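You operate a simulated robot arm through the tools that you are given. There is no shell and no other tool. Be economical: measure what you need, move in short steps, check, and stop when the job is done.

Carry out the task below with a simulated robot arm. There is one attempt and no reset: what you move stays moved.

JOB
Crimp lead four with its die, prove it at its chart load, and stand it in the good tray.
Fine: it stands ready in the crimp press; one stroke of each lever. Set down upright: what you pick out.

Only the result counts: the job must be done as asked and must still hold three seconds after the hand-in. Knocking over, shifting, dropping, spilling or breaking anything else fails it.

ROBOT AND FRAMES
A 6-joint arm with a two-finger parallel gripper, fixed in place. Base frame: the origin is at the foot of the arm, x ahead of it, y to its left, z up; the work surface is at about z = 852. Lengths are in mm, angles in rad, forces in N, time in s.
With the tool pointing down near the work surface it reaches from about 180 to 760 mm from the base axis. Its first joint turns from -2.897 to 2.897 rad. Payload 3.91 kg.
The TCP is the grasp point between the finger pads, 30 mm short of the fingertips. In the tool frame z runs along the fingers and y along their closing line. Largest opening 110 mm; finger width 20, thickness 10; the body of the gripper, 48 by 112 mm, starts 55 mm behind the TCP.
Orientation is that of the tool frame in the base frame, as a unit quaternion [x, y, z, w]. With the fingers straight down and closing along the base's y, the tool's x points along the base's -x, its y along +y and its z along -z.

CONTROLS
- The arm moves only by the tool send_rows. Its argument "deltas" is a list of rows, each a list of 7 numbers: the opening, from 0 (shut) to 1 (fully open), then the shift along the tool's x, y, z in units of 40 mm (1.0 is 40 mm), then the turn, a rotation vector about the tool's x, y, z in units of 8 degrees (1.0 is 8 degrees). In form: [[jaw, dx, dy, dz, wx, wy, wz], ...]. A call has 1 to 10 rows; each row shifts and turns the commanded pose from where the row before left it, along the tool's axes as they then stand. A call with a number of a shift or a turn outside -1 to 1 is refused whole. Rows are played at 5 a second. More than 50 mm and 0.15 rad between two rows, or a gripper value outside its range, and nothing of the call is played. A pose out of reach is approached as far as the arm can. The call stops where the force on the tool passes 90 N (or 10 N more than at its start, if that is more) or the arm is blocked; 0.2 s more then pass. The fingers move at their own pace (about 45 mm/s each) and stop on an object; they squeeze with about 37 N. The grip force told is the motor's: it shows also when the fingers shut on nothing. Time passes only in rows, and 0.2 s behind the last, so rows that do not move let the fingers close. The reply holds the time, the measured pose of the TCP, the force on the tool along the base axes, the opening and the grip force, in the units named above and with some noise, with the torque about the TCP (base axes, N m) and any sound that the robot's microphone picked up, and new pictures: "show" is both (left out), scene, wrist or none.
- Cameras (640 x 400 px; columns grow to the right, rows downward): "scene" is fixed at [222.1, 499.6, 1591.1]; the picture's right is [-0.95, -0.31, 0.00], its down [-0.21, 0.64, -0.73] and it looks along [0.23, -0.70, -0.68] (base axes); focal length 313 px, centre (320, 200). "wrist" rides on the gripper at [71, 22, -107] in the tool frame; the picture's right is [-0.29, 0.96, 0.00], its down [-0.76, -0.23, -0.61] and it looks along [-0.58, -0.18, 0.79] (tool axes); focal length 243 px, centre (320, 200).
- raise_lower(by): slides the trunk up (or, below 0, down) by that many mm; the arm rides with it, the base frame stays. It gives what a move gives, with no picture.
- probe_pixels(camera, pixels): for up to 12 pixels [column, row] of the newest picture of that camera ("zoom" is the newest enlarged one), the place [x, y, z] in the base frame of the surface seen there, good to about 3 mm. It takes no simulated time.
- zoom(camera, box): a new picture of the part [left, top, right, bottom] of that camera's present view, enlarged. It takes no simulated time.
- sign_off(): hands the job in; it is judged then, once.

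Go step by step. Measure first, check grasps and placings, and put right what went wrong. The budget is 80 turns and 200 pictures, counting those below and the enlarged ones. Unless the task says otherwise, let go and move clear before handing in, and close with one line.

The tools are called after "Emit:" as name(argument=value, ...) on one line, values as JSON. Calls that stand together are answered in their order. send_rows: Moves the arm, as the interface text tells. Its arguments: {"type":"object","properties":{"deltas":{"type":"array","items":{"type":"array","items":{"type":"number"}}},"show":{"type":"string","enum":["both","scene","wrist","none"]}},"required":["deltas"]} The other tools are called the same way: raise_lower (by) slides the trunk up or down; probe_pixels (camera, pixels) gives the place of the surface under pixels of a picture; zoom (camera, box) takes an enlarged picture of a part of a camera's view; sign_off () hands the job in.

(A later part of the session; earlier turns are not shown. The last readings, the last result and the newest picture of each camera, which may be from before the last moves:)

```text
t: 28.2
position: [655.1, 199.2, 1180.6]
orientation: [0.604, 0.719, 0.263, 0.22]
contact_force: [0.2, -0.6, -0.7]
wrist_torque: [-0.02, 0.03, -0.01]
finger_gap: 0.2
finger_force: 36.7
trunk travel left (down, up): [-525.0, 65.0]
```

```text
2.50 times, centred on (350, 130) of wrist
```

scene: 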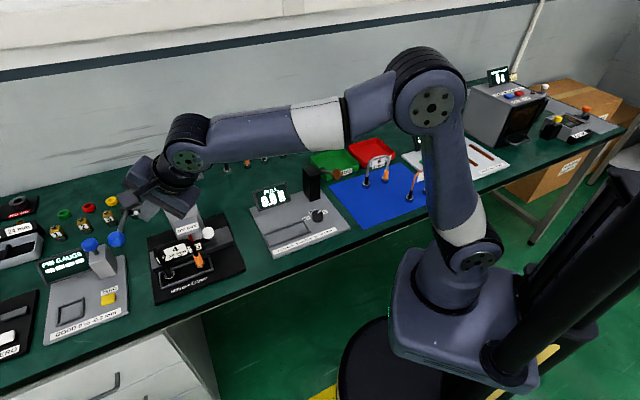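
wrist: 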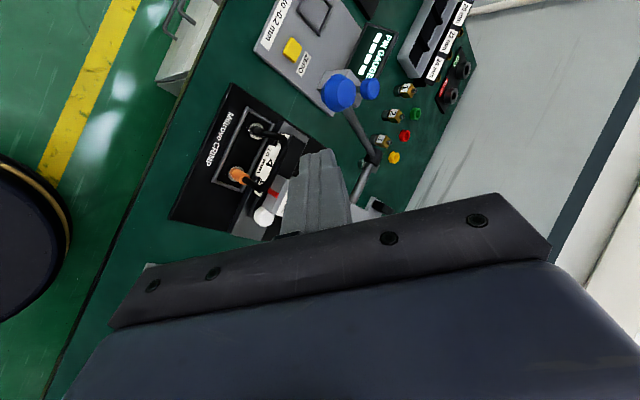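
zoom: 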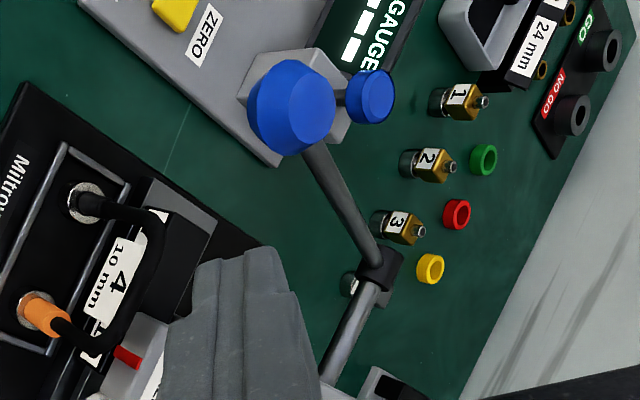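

Ball centre is about (753,226,1085). Moving the tip corner to about 8 mm above its top.

Emit:
send_rows(deltas=[[0, 0.08, 0.36, 0.72, 0, 0, 0], [0, 0.08, 0.36, 0.72, 0, 0, 0], [0, 0.08, 0.36, 0.72, 0, 0, 0], [0, 0, 0, 0, 0, 0, 0]], show="both")

Emit:
zoom(camera="scene", box=[80, 150, 220, 280])

```text
t: 29.2
position: [741.3, 226.0, 1140.9]
orientation: [0.604, 0.72, 0.262, 0.22]
contact_force: [0.9, -0.4, 0.7]
wrist_torque: [0.02, 0.02, 0.02]
finger_gap: 0.0
finger_force: 37.0
trunk travel left (down, up): [-525.0, 65.0]
```

scene: 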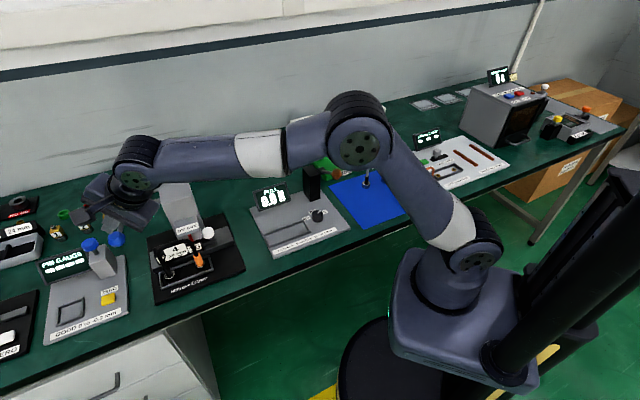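
wrist: 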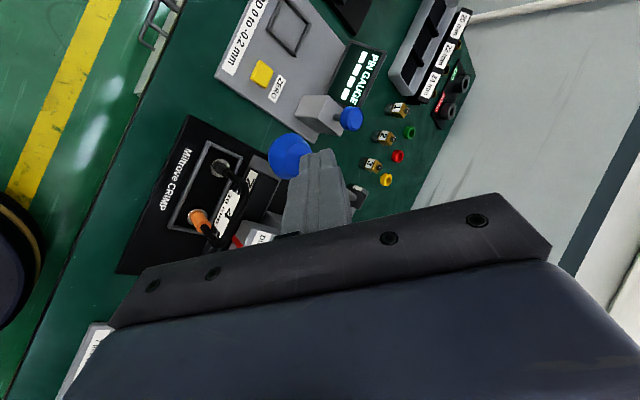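

```text
3.08 times, centred on (150, 215) of scene
```

zoom: 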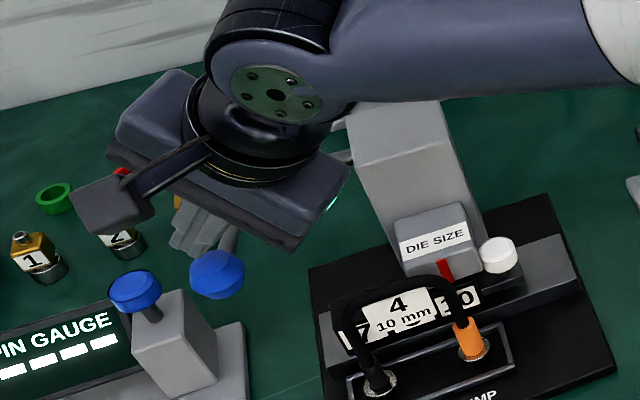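

The tip sits just above the ball. Pushing down along the arc, first part.

Emit:
send_rows(deltas=[[0, 0, -0.13, 0.15, 0, 0, 0], [0, 0.12, -0.35, 0.31, 0, 0, 0], [0, 0.12, -0.35, 0.31, 0, 0, 0], [0, 0, 0, 0, 0, 0, 0]], show="wrist")

Emit:
zoom(camera="scene", box=[80, 150, 220, 280])

```text
t: 30.2
position: [731.9, 234.6, 1098.2]
orientation: [0.604, 0.72, 0.263, 0.22]
contact_force: [-13.4, 3.8, 9.0]
wrist_torque: [0.08, 0.28, 0.03]
finger_gap: 0.1
finger_force: 36.9
trunk travel left (down, up): [-525.0, 65.0]
```

wrist: 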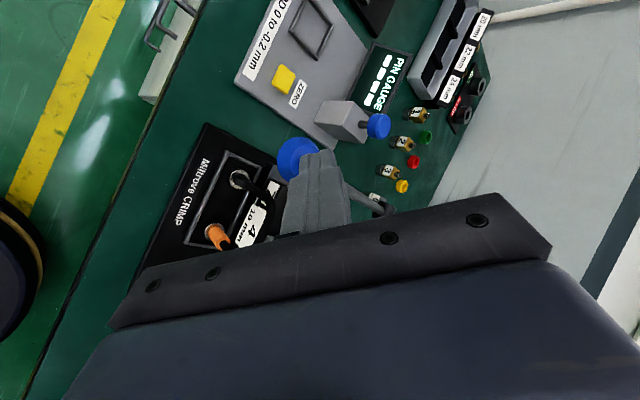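

```text
3.08 times, centred on (150, 215) of scene
```

zoom: 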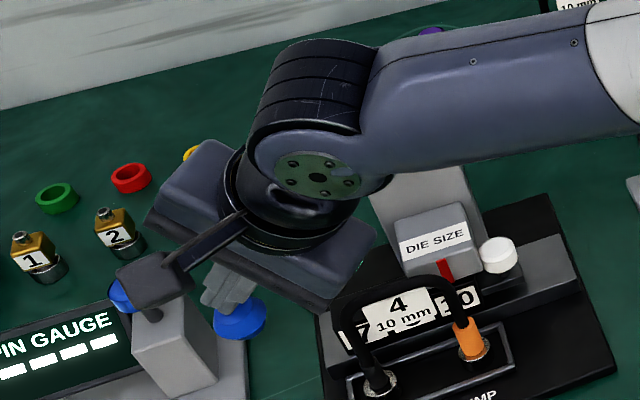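

The ball is following. Continuing the arc.

Emit:
send_rows(deltas=[[0, 0.03, -0.26, 0.28, 0, 0, 0], [0, 0.03, -0.26, 0.28, 0, 0, 0], [0, -0.03, -0.24, 0.31, 0, 0, 0], [0, -0.03, -0.24, 0.31, 0, 0, 0], [0, 0, 0, 0, 0, 0, 0]], show="wrist")

Emit:
zoom(camera="scene", box=[80, 150, 220, 280])

```text
t: 31.4
position: [733.3, 235.0, 1035.8]
orientation: [0.603, 0.72, 0.262, 0.221]
contact_force: [-6.0, 6.8, 9.2]
wrist_torque: [0.18, 0.05, 0.09]
finger_gap: 0.0
finger_force: 37.6
trunk travel left (down, up): [-525.0, 65.0]
```

wrist: 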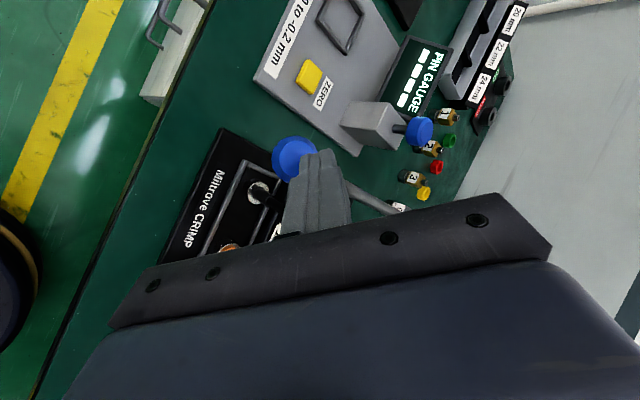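

```text
3.08 times, centred on (150, 215) of scene
```

zoom: 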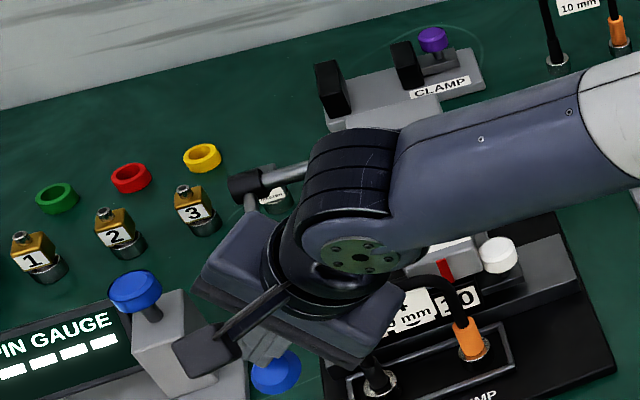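

Clearances look fine. Continuing the stroke until it hits a stop.

Emit:
send_rows(deltas=[[0, -0.09, -0.19, 0.31, 0, 0, 0], [0, -0.09, -0.19, 0.31, 0, 0, 0], [0, -0.14, -0.16, 0.32, 0, 0, 0], [0, 0, 0, 0, 0, 0, 0]], show="wrist")

Emit:
zoom(camera="scene", box=[80, 150, 220, 280])

```text
t: 32.4
position: [738.2, 228.5, 1008.6]
orientation: [0.599, 0.718, 0.274, 0.226]
contact_force: [-42.9, 23.3, 60.8]
wrist_torque: [0.86, 0.44, 0.43]
finger_gap: 0.0
finger_force: 37.0
trunk travel left (down, up): [-525.0, 65.0]
```

wrist: 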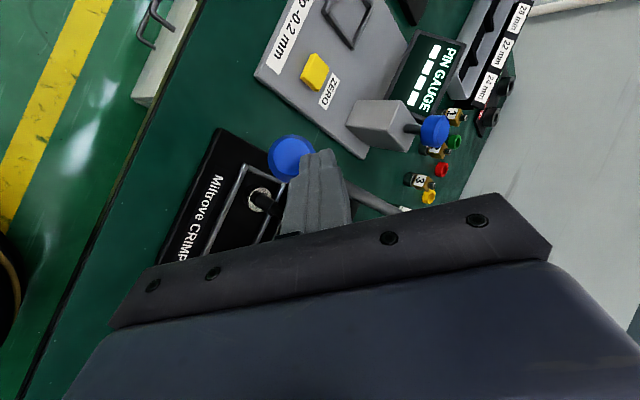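

```text
3.08 times, centred on (150, 215) of scene
```

zoom: 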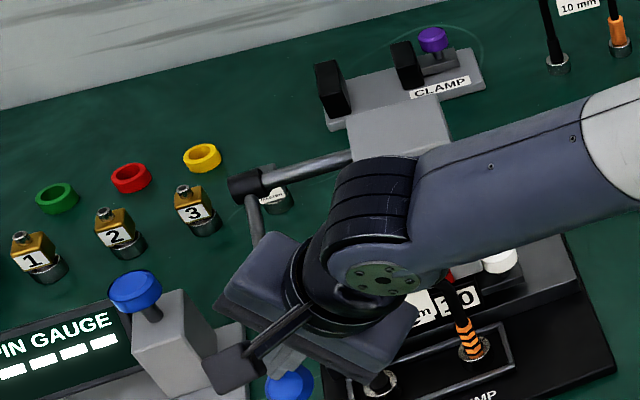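

Force rose to about 78 N and the orange ferrule now shows crimp marks at (470,335), so the stroke reached its stop. Retreating upward and back.

Emit:
send_rows(deltas=[[0, 0.1, 0.3, -0.5, 0, 0, 0], [0, 0.1, 0.3, -0.5, 0, 0, 0], [0, 0, 0.3, -0.5, 0, 0, 0], [0, 0, 0.3, -0.5, 0, 0, 0], [0, 0, 0.3, -0.7, 0, 0, 0], [0, 0, 0.3, -0.8, 0, 0, 0], [0, 0, 0.1, -1, 0, 0, 0], [0, 0, 0, -1, 0, 0, 0], [0, 0, 0, 0, 0, 0, 0]], show="both")

Emit:
zoom(camera="scene", box=[80, 170, 240, 300])

```text
t: 34.4
position: [661.2, 216.3, 1209.3]
orientation: [0.604, 0.72, 0.262, 0.219]
contact_force: [-1.2, 0.6, 1.0]
wrist_torque: [0.01, 0.02, 0.03]
finger_gap: 0.0
finger_force: 37.0
trunk travel left (down, up): [-525.0, 65.0]
```

scene: 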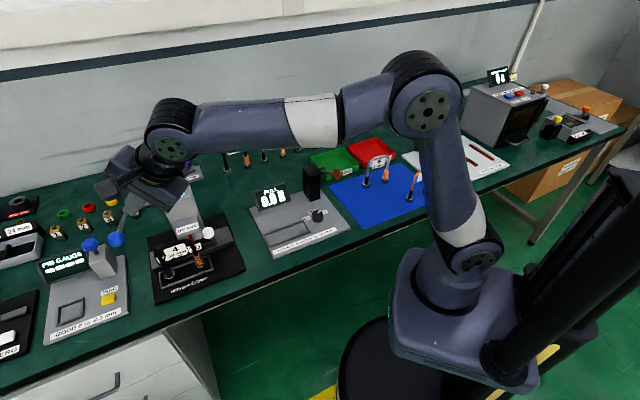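
wrist: 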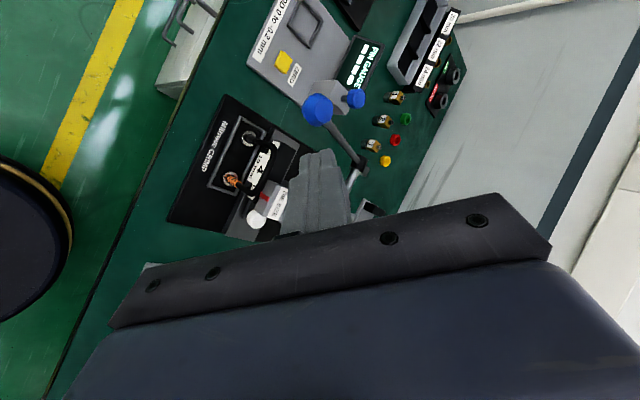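

```text
3.08 times, centred on (160, 235) of scene
```

zoom: 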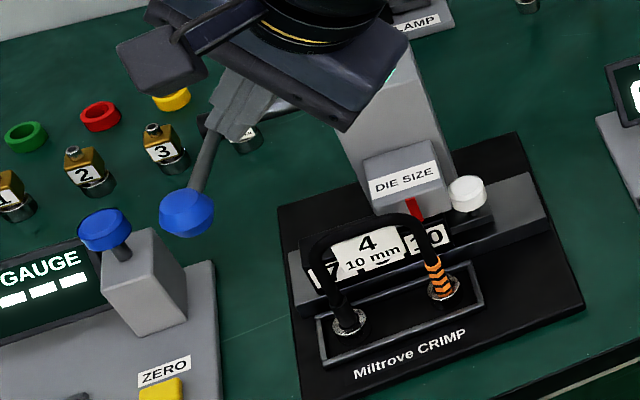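

The lever sprang back and the lead shows crimp marks. I'll untilt, raise the trunk 65 mm for reach, and measure the lead for grasping.

Emit:
send_rows(deltas=[[0, 0, 0, 0, 1, 0, 0], [0, 0, -0.5, 0, 1, 0, 0], [0, 0, -0.5, 0, 1, 0, 0], [0, 0, -0.5, 0, 1, 0, 0], [0, 0, 0, 0, 1, 0, 0], [0, 0, 0, 0, 0, 0, 0]], show="none")

Emit:
raise_lower(by=65)

Emit:
zoom(camera="scene", box=[150, 225, 220, 285])

Emit:
probe_pixels(camera="zoom", pixels=[[200, 160], [300, 120], [370, 140], [420, 130], [440, 165], [190, 210], [220, 300], [460, 240], [470, 330], [240, 380], [310, 200], [380, 215]])

```text
t: 35.8
position: [607.5, 206.0, 1185.5]
orientation: [0.643, 0.766, -0.001, 0.0]
contact_force: [0.4, -0.1, -0.2]
wrist_torque: [-0.01, 0.01, 0.01]
finger_gap: 0.1
finger_force: 36.4
trunk travel left (down, up): [-525.0, 65.0]
```

```text
t: 36.8
position: [607.3, 205.7, 1250.5]
orientation: [0.643, 0.766, 0.001, -0.001]
contact_force: [0.0, -0.6, -0.8]
wrist_torque: [0.01, 0.0, -0.03]
finger_gap: 0.0
finger_force: 37.0
trunk travel left (down, up): [-590.0, 0.0]
```

```text
6.67 times, centred on (185, 255) of scene
```

zoom: 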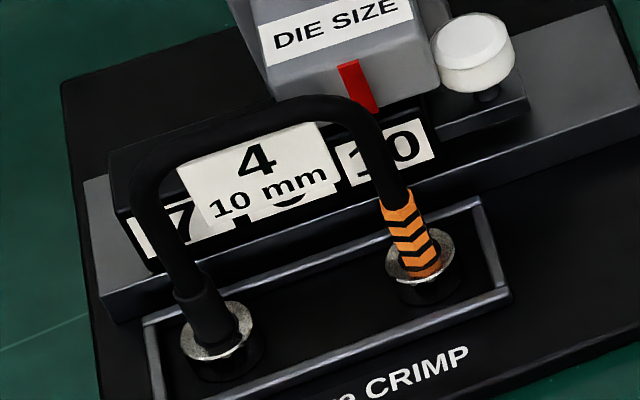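

```text
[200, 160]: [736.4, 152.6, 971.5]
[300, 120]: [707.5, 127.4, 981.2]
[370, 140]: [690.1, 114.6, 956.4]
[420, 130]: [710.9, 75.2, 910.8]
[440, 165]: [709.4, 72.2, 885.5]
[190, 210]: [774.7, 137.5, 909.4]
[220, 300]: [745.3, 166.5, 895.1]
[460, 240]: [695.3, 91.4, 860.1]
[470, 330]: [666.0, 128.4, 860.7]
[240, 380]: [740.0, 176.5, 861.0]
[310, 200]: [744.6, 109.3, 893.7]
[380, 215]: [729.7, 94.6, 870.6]
```

Lead plane is at v≈−359 and its centre u≈641, so grasp point (722,137), cable top z≈985. Rotating to yaw +40° so the fingers close across the lead and the camera stays away from the lever.

Emit:
send_rows(deltas=[[0.4, 0, 0, 0, 0, 0, -1], [0.4, 0, 0, 0, 0, 0, -1], [0.4, 0, 0, 0, 0, 0, -1], [0.4, 0, 0, 0, 0, 0, -1], [0.4, 0, 0, 0, 0, 0, -1], [0.4, 0, 0, 0, 0, 0, -1], [0.4, 0, 0, 0, 0, 0, -1], [0.4, 0, 0, 0, 0, 0, -1], [0.4, 0, 0, 0, 0, 0, -1], [0.4, 0, 0, 0, 0, 0, -1]], show="none")

Emit:
send_rows(deltas=[[0.4, 0, 0, 0, 0, 0, -1], [0.4, 0, 0, 0, 0, 0, -1], [0.4, 0, 0, 0, 0, 0, -1], [0.4, 0, 0, 0, 0, 0, -1], [0.4, 0, 0, 0.9, 0, 0, -1], [0.4, 0, 0, 0.9, 0, 0, 0], [0.4, -0.36, -0.9, 0.9, 0, 0, 0], [0.4, -0.36, -0.9, 0.9, 0, 0, 0], [0.4, -0.36, -0.9, 0.9, 0, 0, 0], [0.4, 0, 0, 0, 0, 0, 0]], show="both")

```text
t: 39.0
position: [607.3, 206.0, 1251.5]
orientation: [0.0, 1.0, 0.0, 0.0]
contact_force: [0.5, -0.7, -0.3]
wrist_torque: [0.02, 0.0, 0.0]
finger_gap: 44.0
finger_force: 0.0
trunk travel left (down, up): [-590.0, 0.0]
```

```text
refused: row 7 steps farther than a row can; nothing moved
```

A step was too long; I'll shorten the rows.

Emit:
send_rows(deltas=[[0.4, 0, 0, 0, 0, 0, -1], [0.4, 0, 0, 0, 0, 0, -1], [0.4, 0, 0, 0, 0, 0, -1], [0.4, 0, 0, 0.9, 0, 0, -1], [0.4, 0, 0, 0.9, 0, 0, -1], [0.4, 0, 0, 0.9, 0, 0, 0], [0.4, -0.36, -0.8, 0.7, 0, 0, 0], [0.4, -0.36, -0.8, 0.7, 0, 0, 0], [0.4, -0.36, -0.8, 0.5, 0, 0, 0], [0.4, 0, 0, 0, 0, 0, 0]], show="both")

```text
t: 41.2
position: [702.0, 159.4, 1066.7]
orientation: [-0.342, 0.94, 0.001, 0.0]
contact_force: [0.4, 0.1, 0.7]
wrist_torque: [0.0, 0.03, 0.02]
finger_gap: 44.0
finger_force: 0.0
trunk travel left (down, up): [-590.0, 0.0]
```

scene: 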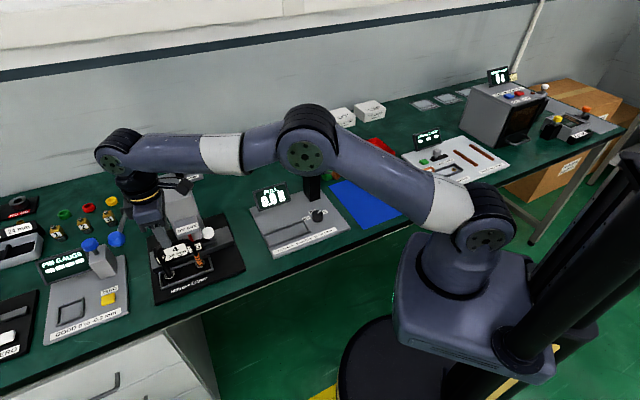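
wrist: 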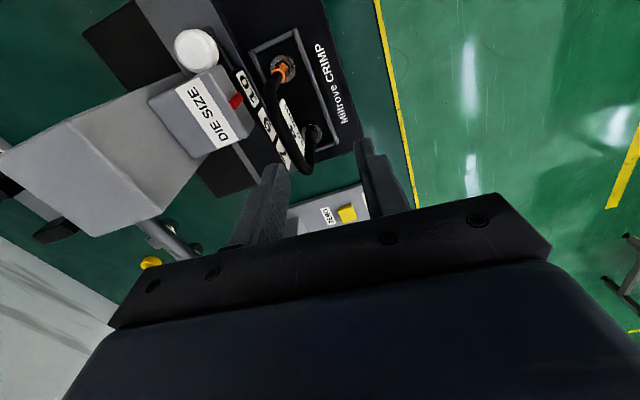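

Probing the lead from this close view to refine its plane and centre.

Emit:
zoom(camera="wrist", box=[220, 30, 360, 190])

Emit:
probe_pixels(camera="wrist", pixels=[[278, 85], [278, 120], [283, 140], [293, 160], [308, 168], [313, 150], [284, 70], [290, 130], [314, 135], [240, 100], [287, 150], [300, 165]])

```text
2.50 times, centred on (290, 110) of wrist
```

zoom: 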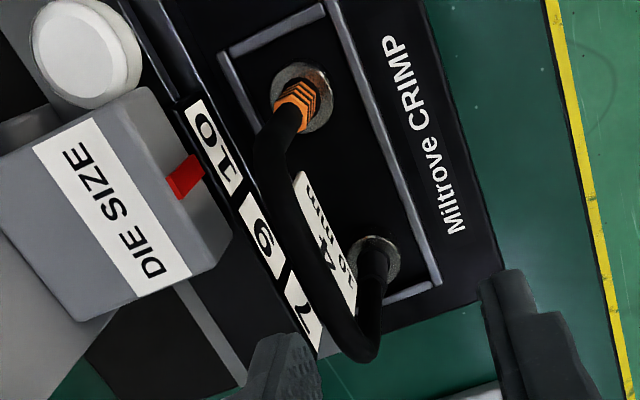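

```text
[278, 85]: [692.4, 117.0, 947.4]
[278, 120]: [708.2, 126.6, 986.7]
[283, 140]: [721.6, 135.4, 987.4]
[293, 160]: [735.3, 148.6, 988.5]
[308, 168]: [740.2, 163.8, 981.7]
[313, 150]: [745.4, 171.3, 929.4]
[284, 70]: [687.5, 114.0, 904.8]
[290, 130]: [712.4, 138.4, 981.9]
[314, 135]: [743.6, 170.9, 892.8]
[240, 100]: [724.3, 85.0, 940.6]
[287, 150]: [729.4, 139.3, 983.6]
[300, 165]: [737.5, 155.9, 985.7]
```

Lead top is at z≈987, v≈−358, centre u≈640. Aligning, narrowing slightly and descending.

Emit:
send_rows(deltas=[[0.32, 0, -0.7, 0, 0, 0, 0], [0.32, 0, 0, 0, 0, 0, 0], [0.32, 0, 0, 0.8, 0, 0, 0], [0.32, 0, 0, 0.8, 0, 0, 0], [0.32, 0, 0, 0.5, 0, 0, 0], [0.32, 0, 0, 0.37, 0, 0, 0], [0.32, 0, 0, 0, 0, 0, 0]], show="both")

Emit:
zoom(camera="scene", box=[120, 190, 240, 290])

```text
t: 42.8
position: [720.9, 139.9, 966.8]
orientation: [-0.342, 0.94, -0.001, 0.0]
contact_force: [0.5, 0.0, -0.4]
wrist_torque: [-0.02, 0.04, 0.0]
finger_gap: 35.1
finger_force: 0.1
trunk travel left (down, up): [-590.0, 0.0]
```

scene: 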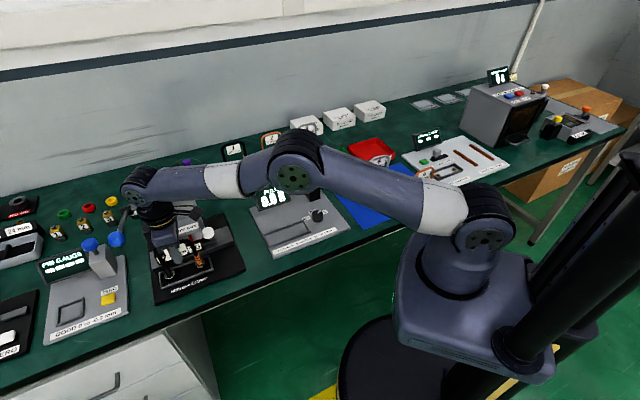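
wrist: 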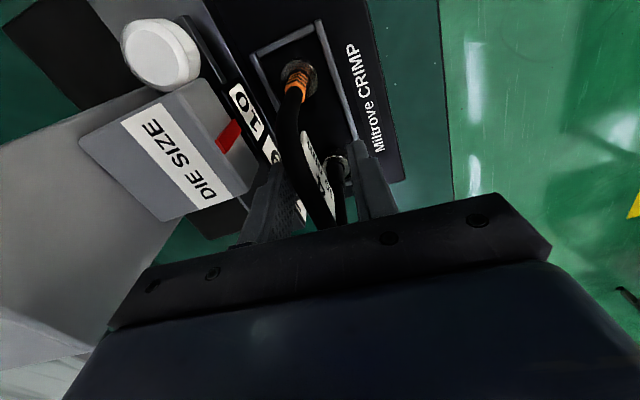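

```text
4.00 times, centred on (180, 240) of scene
```

zoom: 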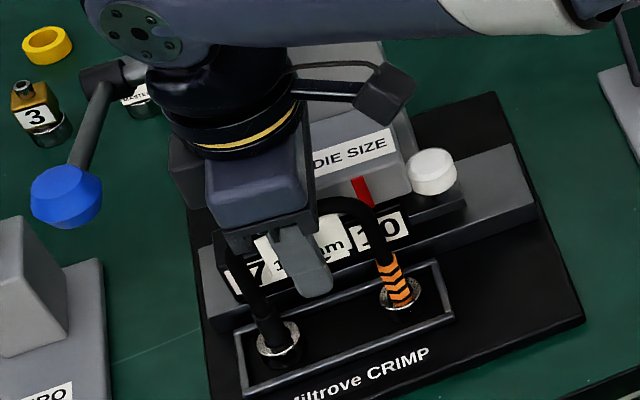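

The lead is between the fingers. Closing gently.

Emit:
send_rows(deltas=[[0.05, 0, 0, 0, 0, 0, 0], [0, 0, 0, 0, 0, 0, 0], [0, 0, 0, 0, 0, 0, 0]], show="wrist")

```text
t: 43.6
position: [720.1, 139.4, 967.8]
orientation: [-0.342, 0.94, 0.0, 0.0]
contact_force: [-0.1, 0.8, 0.3]
wrist_torque: [0.05, -0.03, 0.03]
finger_gap: 9.9
finger_force: 36.8
trunk travel left (down, up): [-590.0, 0.0]
```

wrist: 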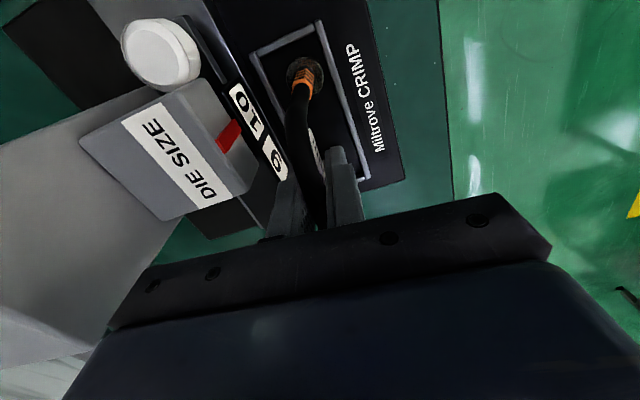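

The lead is gripped at a gap of 9.9 mm. I'll lift straight up, then check.

Emit:
send_rows(deltas=[[0, 0, 0, -0.5, 0, 0, 0], [0, 0, 0, -0.5, 0, 0, 0], [0, 0, 0, -0.5, 0, 0, 0], [0, 0, 0, -0.5, 0, 0, 0], [0, 0, 0, 0, 0, 0, 0]], show="both")

Emit:
zoom(camera="scene", box=[120, 190, 240, 290])

```text
t: 44.8
position: [721.2, 139.3, 1047.5]
orientation: [-0.342, 0.94, 0.0, 0.0]
contact_force: [-0.3, -0.2, -1.1]
wrist_torque: [0.01, 0.0, 0.03]
finger_gap: 9.9
finger_force: 36.6
trunk travel left (down, up): [-590.0, 0.0]
```

scene: 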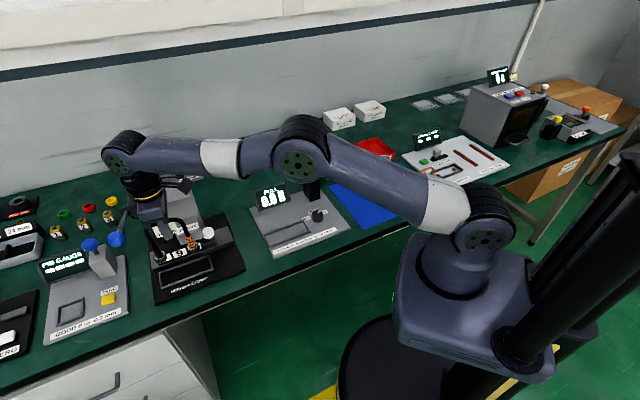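
wrist: 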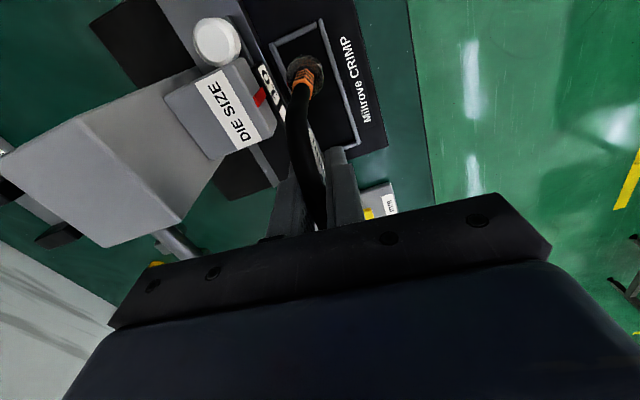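

```text
4.00 times, centred on (180, 240) of scene
```

zoom: 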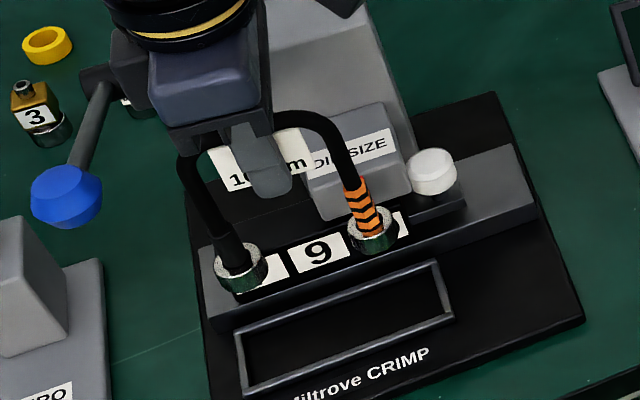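

Lifted cleanly. Now measure the tester pocket.

Emit:
zoom(camera="scene", box=[260, 215, 330, 259])

Emit:
probe_pixels(camera="scene", pixels=[[271, 241], [306, 230], [275, 246], [309, 234], [290, 238], [308, 222], [291, 228], [264, 234]])

Emit:
zoom(camera="scene", box=[155, 250, 225, 300])

Emit:
probe_pixels(camera="zoom", pixels=[[40, 222], [355, 85], [72, 305], [390, 160], [215, 190], [60, 250], [370, 120], [210, 155], [240, 235]])

```text
9.09 times, centred on (295, 237) of scene
```

zoom: 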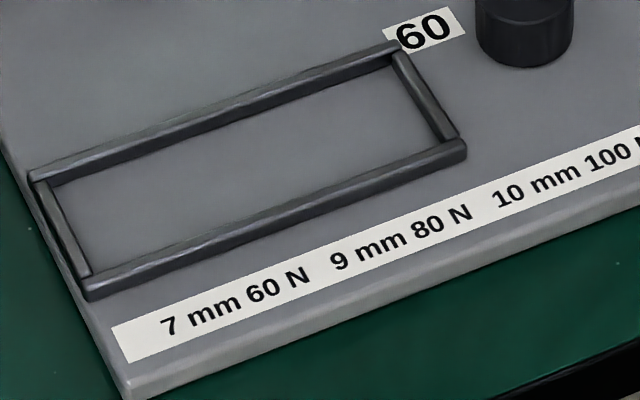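

```text
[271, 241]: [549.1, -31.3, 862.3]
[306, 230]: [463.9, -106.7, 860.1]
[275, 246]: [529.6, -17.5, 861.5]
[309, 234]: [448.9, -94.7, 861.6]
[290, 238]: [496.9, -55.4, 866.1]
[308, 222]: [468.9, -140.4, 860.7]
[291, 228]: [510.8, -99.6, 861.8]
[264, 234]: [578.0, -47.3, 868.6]
```

```text
8.00 times, centred on (190, 275) of scene
```

zoom: 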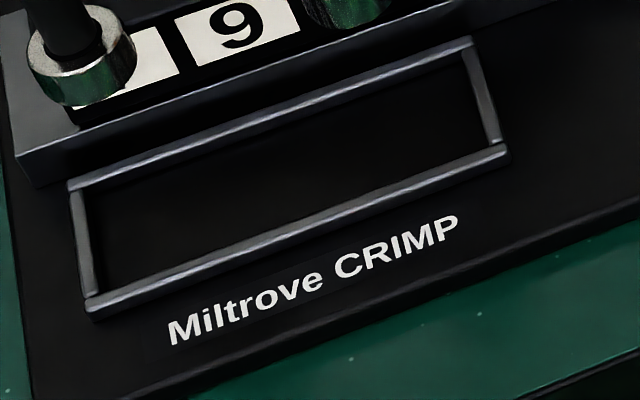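

```text
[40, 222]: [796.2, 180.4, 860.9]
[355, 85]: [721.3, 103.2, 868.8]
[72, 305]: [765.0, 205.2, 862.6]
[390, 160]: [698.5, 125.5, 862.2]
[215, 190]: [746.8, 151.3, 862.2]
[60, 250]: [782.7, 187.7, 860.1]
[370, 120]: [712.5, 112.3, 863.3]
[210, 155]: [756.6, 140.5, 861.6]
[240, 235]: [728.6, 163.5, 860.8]
```

I need exact inner corners; probing again on the tester zoom.

Emit:
zoom(camera="scene", box=[260, 215, 330, 259])

Emit:
probe_pixels(camera="zoom", pixels=[[62, 190], [386, 75], [95, 268], [432, 138], [240, 128], [265, 205], [78, 232], [412, 107], [250, 168], [40, 172], [395, 47], [90, 290]])

Emit:
zoom(camera="scene", box=[155, 250, 225, 300])

Emit:
probe_pixels(camera="zoom", pixels=[[92, 198], [468, 75], [105, 288], [482, 138], [85, 240], [475, 105], [290, 130], [290, 215], [285, 175], [95, 305], [500, 150]])

```text
9.09 times, centred on (295, 237) of scene
```

zoom: 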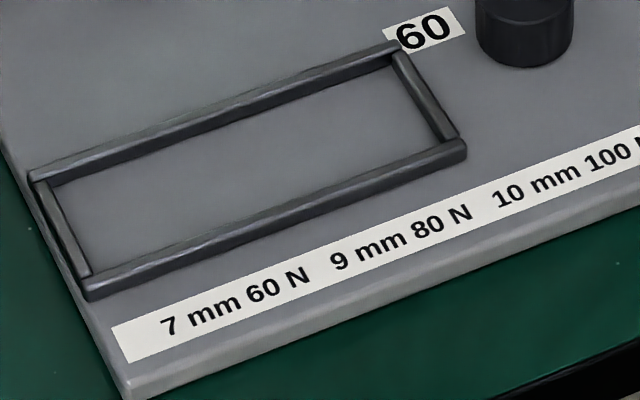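

```text
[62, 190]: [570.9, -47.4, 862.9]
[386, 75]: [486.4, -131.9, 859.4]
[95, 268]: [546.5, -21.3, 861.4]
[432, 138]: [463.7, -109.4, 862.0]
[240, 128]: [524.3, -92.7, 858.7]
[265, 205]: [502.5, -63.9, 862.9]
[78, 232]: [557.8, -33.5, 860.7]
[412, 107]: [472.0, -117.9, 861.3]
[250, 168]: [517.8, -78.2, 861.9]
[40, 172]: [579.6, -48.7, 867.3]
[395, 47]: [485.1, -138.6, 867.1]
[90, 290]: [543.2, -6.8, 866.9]
```

```text
8.00 times, centred on (190, 275) of scene
```

zoom: 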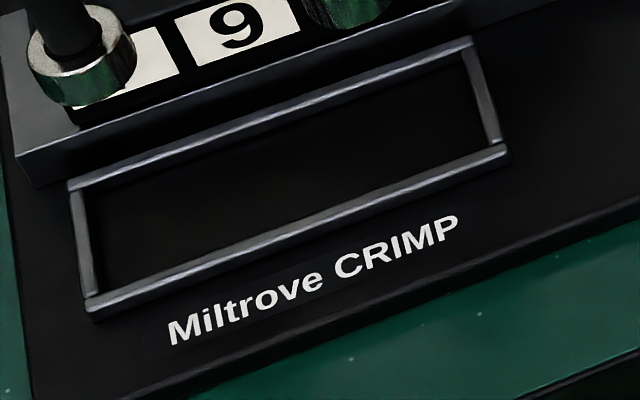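

```text
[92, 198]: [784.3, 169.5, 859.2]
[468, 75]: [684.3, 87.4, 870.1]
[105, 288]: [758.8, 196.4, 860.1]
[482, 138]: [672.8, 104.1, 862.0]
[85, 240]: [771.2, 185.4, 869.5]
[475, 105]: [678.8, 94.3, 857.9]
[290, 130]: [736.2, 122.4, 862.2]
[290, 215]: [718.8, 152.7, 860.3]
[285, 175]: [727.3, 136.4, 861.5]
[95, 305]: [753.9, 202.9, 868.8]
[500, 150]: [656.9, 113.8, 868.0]
```

The tester pocket centre is about (517,−77) with its long axis at about 44.5°. I'll check where the lead's feet are relative to the hand.

Emit:
zoom(camera="scene", box=[150, 220, 214, 270])

Emit:
probe_pixels(camera="scene", pixels=[[155, 258], [160, 262], [165, 257], [160, 259], [188, 250], [193, 254], [198, 248], [193, 251]])

```text
8.00 times, centred on (182, 245) of scene
```

zoom: 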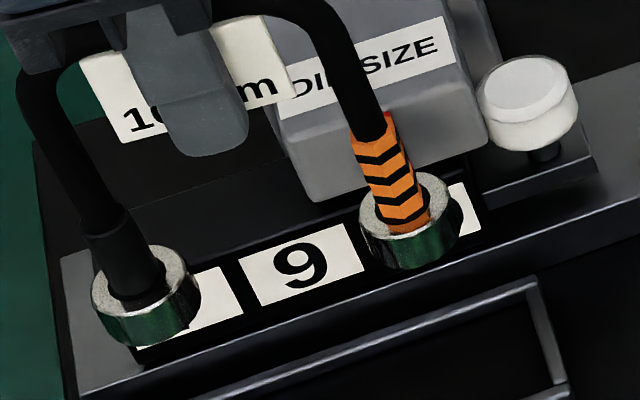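

```text
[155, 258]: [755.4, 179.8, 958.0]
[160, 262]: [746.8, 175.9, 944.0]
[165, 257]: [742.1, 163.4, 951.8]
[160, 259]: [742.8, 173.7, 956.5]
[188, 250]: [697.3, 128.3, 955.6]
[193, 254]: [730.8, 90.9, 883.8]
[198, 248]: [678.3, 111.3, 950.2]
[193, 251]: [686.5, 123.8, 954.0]
```

The lead centre matches the TCP within a few mm. Carrying it over to the tester pocket at this height.

Emit:
send_rows(deltas=[[0, 0.926, 0, 0, 0, 0, 0], [0, 0.926, 0, 0, 0, 0, 0], [0, 0.926, 0, 0, 0, 0, 0], [0, 0.926, 0, 0, 0, 0, 0], [0, 0.926, -0.2, 0, 0, 0, 0], [0, 0.926, -0.2, 0, 0, 0, 0], [0, 0.926, -0.2, 0, 0, 0, 0], [0, 0.926, -0.2, 0, 0, 0, -0.56], [0, 0, 0, 0, 0, 0, 0]], show="both")

Emit:
zoom(camera="scene", box=[240, 180, 340, 260])

```text
t: 46.8
position: [512.1, -75.8, 1047.1]
orientation: [-0.379, 0.925, -0.001, 0.0]
contact_force: [-1.1, -0.1, -1.3]
wrist_torque: [-0.01, -0.02, -0.01]
finger_gap: 10.2
finger_force: 36.8
trunk travel left (down, up): [-590.0, 0.0]
```

scene: 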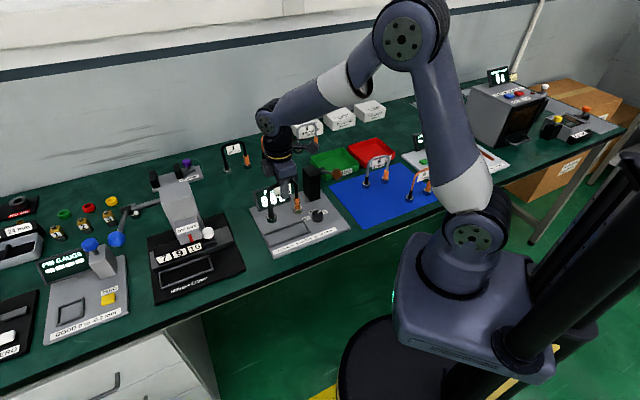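
wrist: 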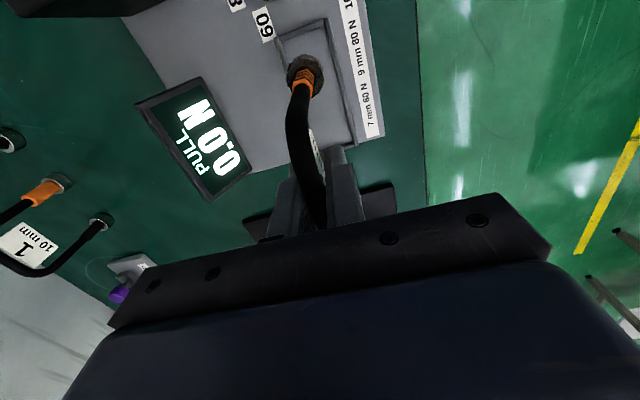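

```text
5.00 times, centred on (290, 220) of scene
```

zoom: 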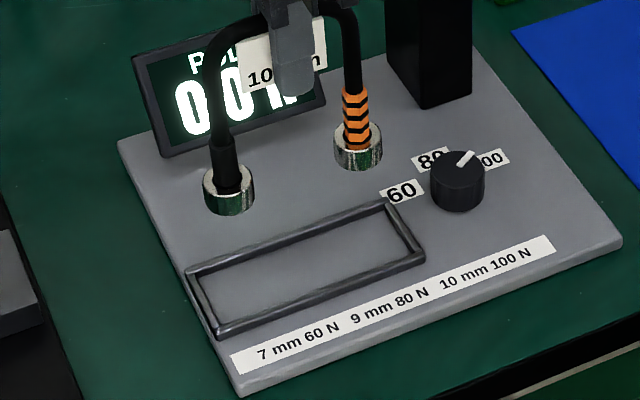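

Probe the feet ring positions now for final alignment.

Emit:
probe_pixels(camera="zoom", pixels=[[208, 183], [228, 197], [250, 182], [338, 145], [357, 158], [379, 143], [228, 210], [357, 167], [207, 195], [252, 195]])

Emit:
probe_pixels(camera="wrist", pixels=[[290, 82], [320, 85], [306, 60], [283, 45], [326, 25], [350, 145], [320, 40], [295, 40], [337, 100], [330, 130]])

```text
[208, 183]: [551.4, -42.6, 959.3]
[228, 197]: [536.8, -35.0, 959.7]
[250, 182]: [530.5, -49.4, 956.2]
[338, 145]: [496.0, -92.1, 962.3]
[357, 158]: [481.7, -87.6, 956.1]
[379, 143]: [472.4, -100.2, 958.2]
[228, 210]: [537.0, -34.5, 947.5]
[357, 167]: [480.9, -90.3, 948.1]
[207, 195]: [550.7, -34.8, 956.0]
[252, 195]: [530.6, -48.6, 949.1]
```

```text
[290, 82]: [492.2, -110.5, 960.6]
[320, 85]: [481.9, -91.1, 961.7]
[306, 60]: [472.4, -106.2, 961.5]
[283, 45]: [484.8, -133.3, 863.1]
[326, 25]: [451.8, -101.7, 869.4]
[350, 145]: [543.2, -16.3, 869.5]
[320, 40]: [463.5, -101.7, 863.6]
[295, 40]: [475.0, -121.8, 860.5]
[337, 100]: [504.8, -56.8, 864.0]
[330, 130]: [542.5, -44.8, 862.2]
```

Lead midpoint is about (515,−71.5) and the pocket centre (515,−75). I'll shift about 3 mm each way and lower 70 mm.

Emit:
send_rows(deltas=[[0, 0.065, -0.065, 0.3, 0, 0, 0], [0, 0, 0, 0.5, 0, 0, 0], [0, 0, 0, 0.5, 0, 0, 0], [0, 0, 0, 0.3, 0, 0, 0], [0, 0, 0, 0.15, 0, 0, 0], [0, 0, 0, 0, 0, 0, 0]], show="wrist")

Emit:
zoom(camera="scene", box=[240, 180, 340, 260])

Emit:
zoom(camera="wrist", box=[250, 0, 400, 160])

```text
t: 48.2
position: [513.1, -78.5, 977.5]
orientation: [-0.379, 0.925, 0.0, 0.001]
contact_force: [-0.3, 0.7, -0.6]
wrist_torque: [0.02, 0.01, -0.02]
finger_gap: 9.7
finger_force: 36.9
trunk travel left (down, up): [-590.0, 0.0]
```

wrist: 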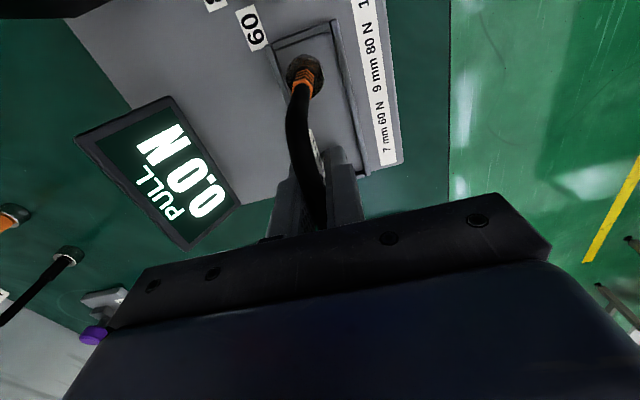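

```text
5.00 times, centred on (290, 220) of scene
```

zoom: 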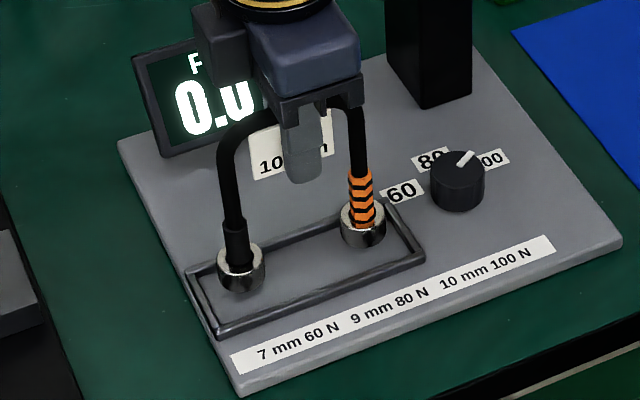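

```text
2.50 times, centred on (325, 80) of wrist
```

zoom: 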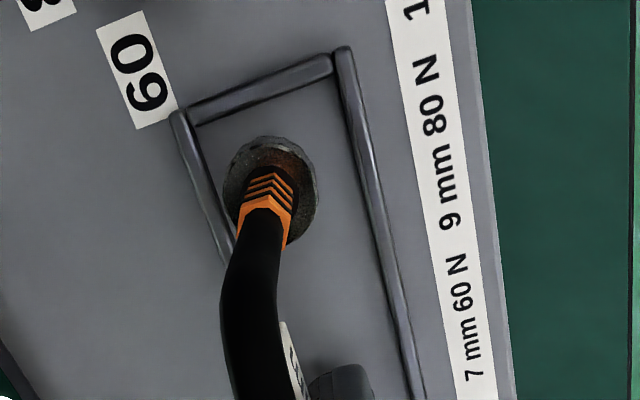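

Feet are over the pocket and well centred allowing for parallax. Lowering the last 10 mm in small steps.

Emit:
send_rows(deltas=[[0, 0, 0, 0.1, 0, 0, 0], [0, 0, 0, 0.08, 0, 0, 0], [0, 0, 0, 0.04, 0, 0, 0], [0, 0, 0, 0, 0, 0, 0]], show="none")

Emit:
zoom(camera="scene", box=[240, 180, 340, 260])

```text
t: 49.2
position: [513.7, -80.0, 969.2]
orientation: [-0.378, 0.926, 0.001, 0.001]
contact_force: [-0.6, 0.1, -1.7]
wrist_torque: [0.01, 0.01, 0.01]
finger_gap: 9.9
finger_force: 37.3
trunk travel left (down, up): [-590.0, 0.0]
```

```text
5.00 times, centred on (290, 220) of scene
```

zoom: 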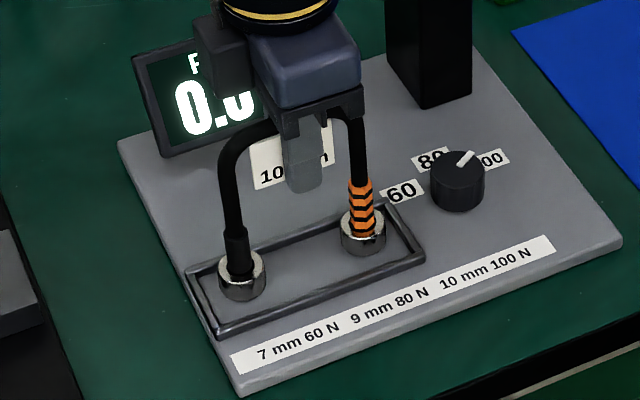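

No contact yet; continuing in small steps.

Emit:
send_rows(deltas=[[0, 0, 0, 0.04, 0, 0, 0], [0, 0, 0, 0.03, 0, 0, 0], [0, 0, 0, 0, 0, 0, 0]], show="none")

Emit:
zoom(camera="scene", box=[255, 215, 325, 255])

```text
t: 50.0
position: [513.6, -78.9, 966.8]
orientation: [-0.379, 0.925, -0.001, 0.0]
contact_force: [-1.8, -2.0, 8.3]
wrist_torque: [-0.21, 0.24, -0.03]
finger_gap: 9.9
finger_force: 37.1
trunk travel left (down, up): [-590.0, 0.0]
```

```text
9.14 times, centred on (290, 235) of scene
```

zoom: 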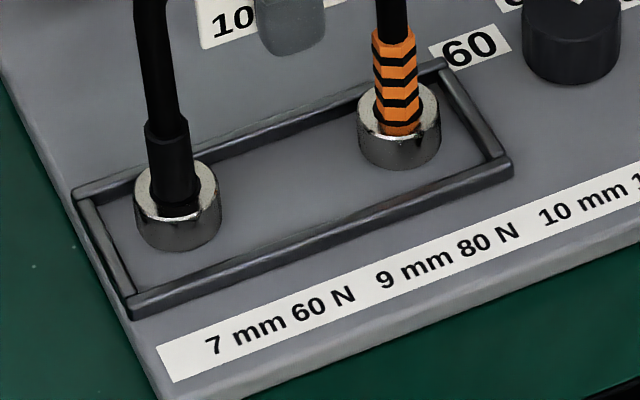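

Feet are on the floor (8 N) inside the rails. Releasing and rising.

Emit:
send_rows(deltas=[[0.32, 0, 0, 0, 0, 0, 0], [0.32, 0, 0, 0, 0, 0, 0], [0.32, 0, 0, 0, 0, 0, 0], [0.32, 0, 0, -0.7, 0, 0, 0], [0.32, 0, 0, -1, 0, 0, 0], [0.32, 0, 0, -1, 0, 0, 0], [0.32, 0, 0, -1, 0, 0, 0], [0.32, 0, 0, 0, 0, 0, 0]], show="both")

Emit:
zoom(camera="scene", box=[240, 160, 350, 260])

```text
t: 51.8
position: [513.1, -79.9, 1115.6]
orientation: [-0.379, 0.925, 0.0, 0.0]
contact_force: [0.7, -0.3, -0.7]
wrist_torque: [0.0, 0.0, 0.0]
finger_gap: 35.2
finger_force: 0.0
trunk travel left (down, up): [-590.0, 0.0]
```

scene: 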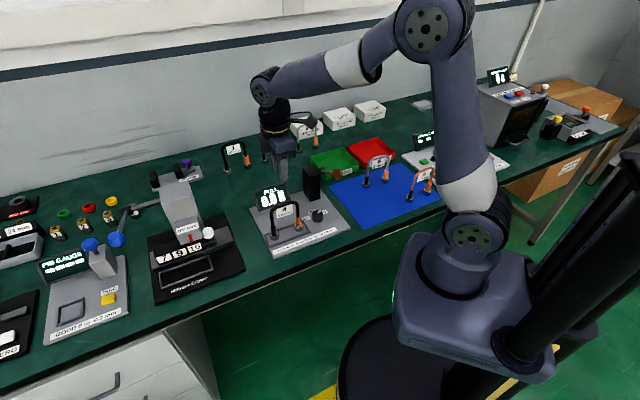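
wrist: 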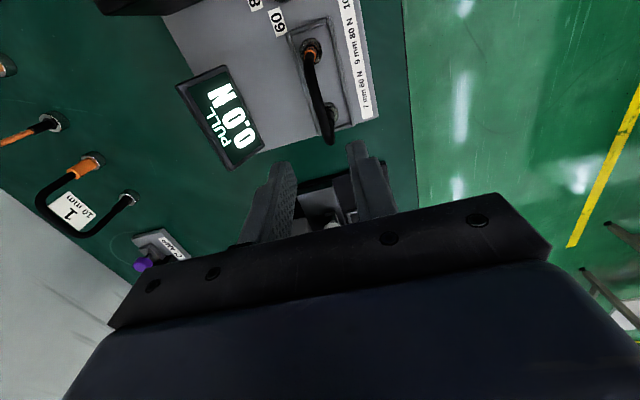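

```text
4.00 times, centred on (295, 210) of scene
```

zoom: 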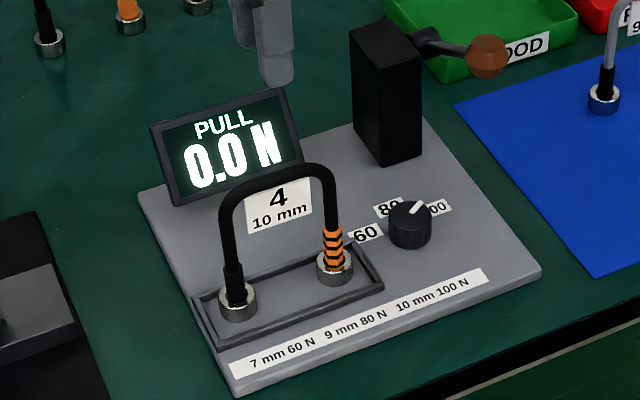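

Lead 4 stands upright in the tester. Next is the lever: closed fingers above the brown ball at about (396,−210).

Emit:
send_rows(deltas=[[0, 0.874, 0, 0, 0, 0, 0], [0, 0.874, 0, 0, 0, 0, 0], [0, 0.874, 0, 0, 0, 0, 0], [0, 0.874, -0.1, 0, 0, 0, 0], [0, 0.874, -0.115, 0, 0, 0, 0], [0, 0, 0, 0.7, 0, 0, 0], [0, 0, 0, 0, 0, 0, 0]], show="both")

Emit:
zoom(camera="scene", box=[270, 120, 390, 220])

```text
t: 53.4
position: [395.3, -212.1, 1086.7]
orientation: [-0.378, 0.926, 0.0, 0.0]
contact_force: [-0.8, -0.2, -0.7]
wrist_torque: [-0.01, 0.03, -0.01]
finger_gap: 0.0
finger_force: 36.8
trunk travel left (down, up): [-590.0, 0.0]
```

scene: 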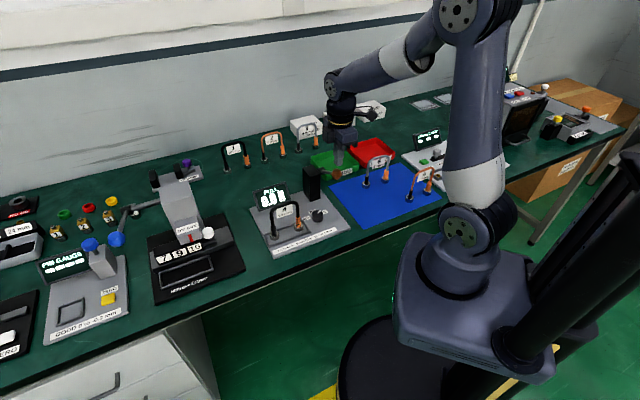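
wrist: 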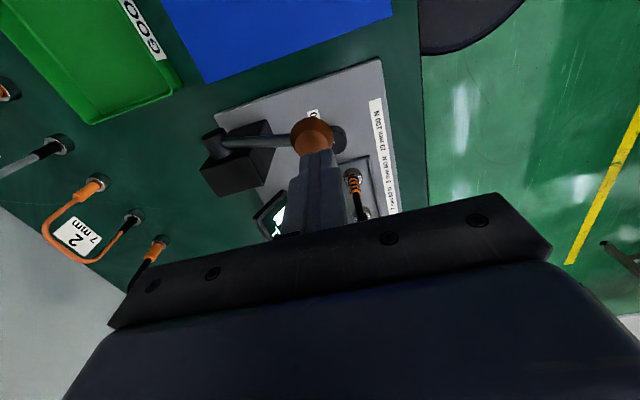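

```text
4.00 times, centred on (330, 170) of scene
```

zoom: 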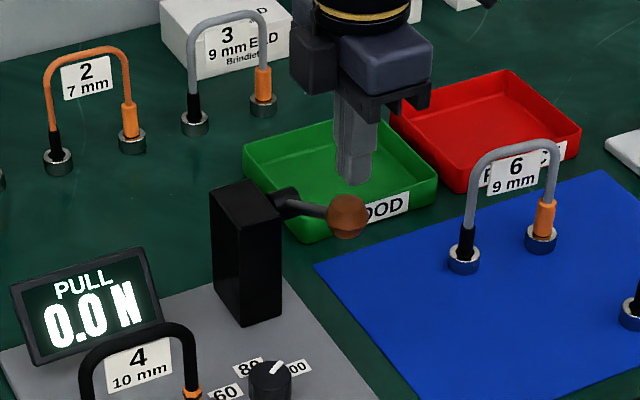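

Tip is close above the ball. Quick probe of the ball and arm from this view.

Emit:
probe_pixels(camera="wrist", pixels=[[312, 125], [300, 135], [325, 130], [312, 140], [270, 140], [245, 141], [220, 140], [213, 150]])

```text
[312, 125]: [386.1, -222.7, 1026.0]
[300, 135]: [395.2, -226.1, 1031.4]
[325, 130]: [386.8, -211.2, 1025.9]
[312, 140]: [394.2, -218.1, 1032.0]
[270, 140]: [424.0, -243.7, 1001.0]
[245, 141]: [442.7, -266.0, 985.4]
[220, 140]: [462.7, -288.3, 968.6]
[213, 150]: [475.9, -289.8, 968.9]
```

Pivot is near (470,−290,958), arm about 115 mm at 31°. Pushing down along its arc.

Emit:
send_rows(deltas=[[0, 0, 0, 0.6, 0, 0, 0], [0, 0.0, 0.2, 0.5, 0, 0, 0], [0, 0, 0.12, 0.5, 0, 0, 0], [0, 0, 0.05, 0.5, 0, 0, 0], [0, 0, 0, 0, 0, 0, 0]], show="wrist")

Emit:
zoom(camera="scene", box=[240, 140, 380, 250])

```text
t: 54.6
position: [384.5, -198.0, 1004.1]
orientation: [-0.377, 0.926, 0.0, 0.0]
contact_force: [-6.0, 3.8, 7.2]
wrist_torque: [0.03, 0.11, -0.03]
finger_gap: 0.0
finger_force: 37.1
trunk travel left (down, up): [-590.0, 0.0]
```

wrist: 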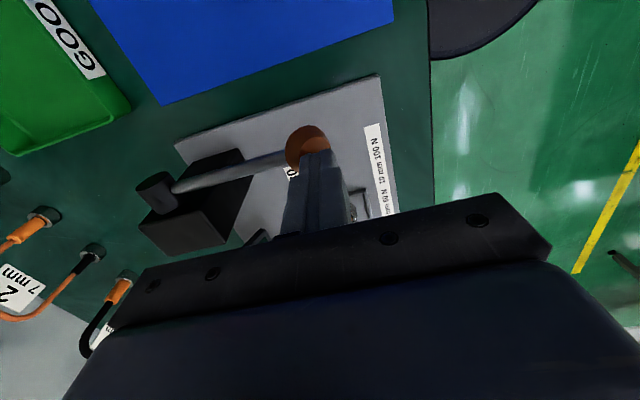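

```text
3.64 times, centred on (310, 195) of scene
```

zoom: 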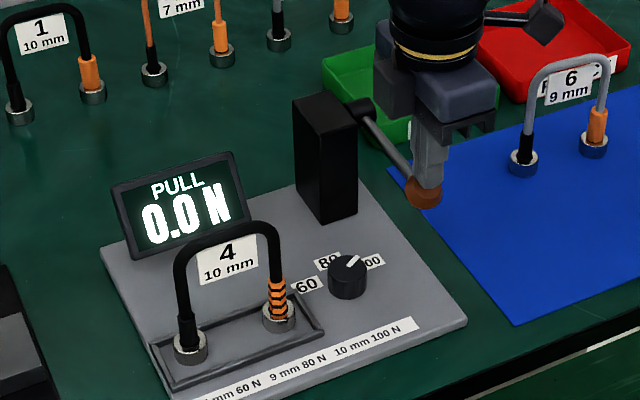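

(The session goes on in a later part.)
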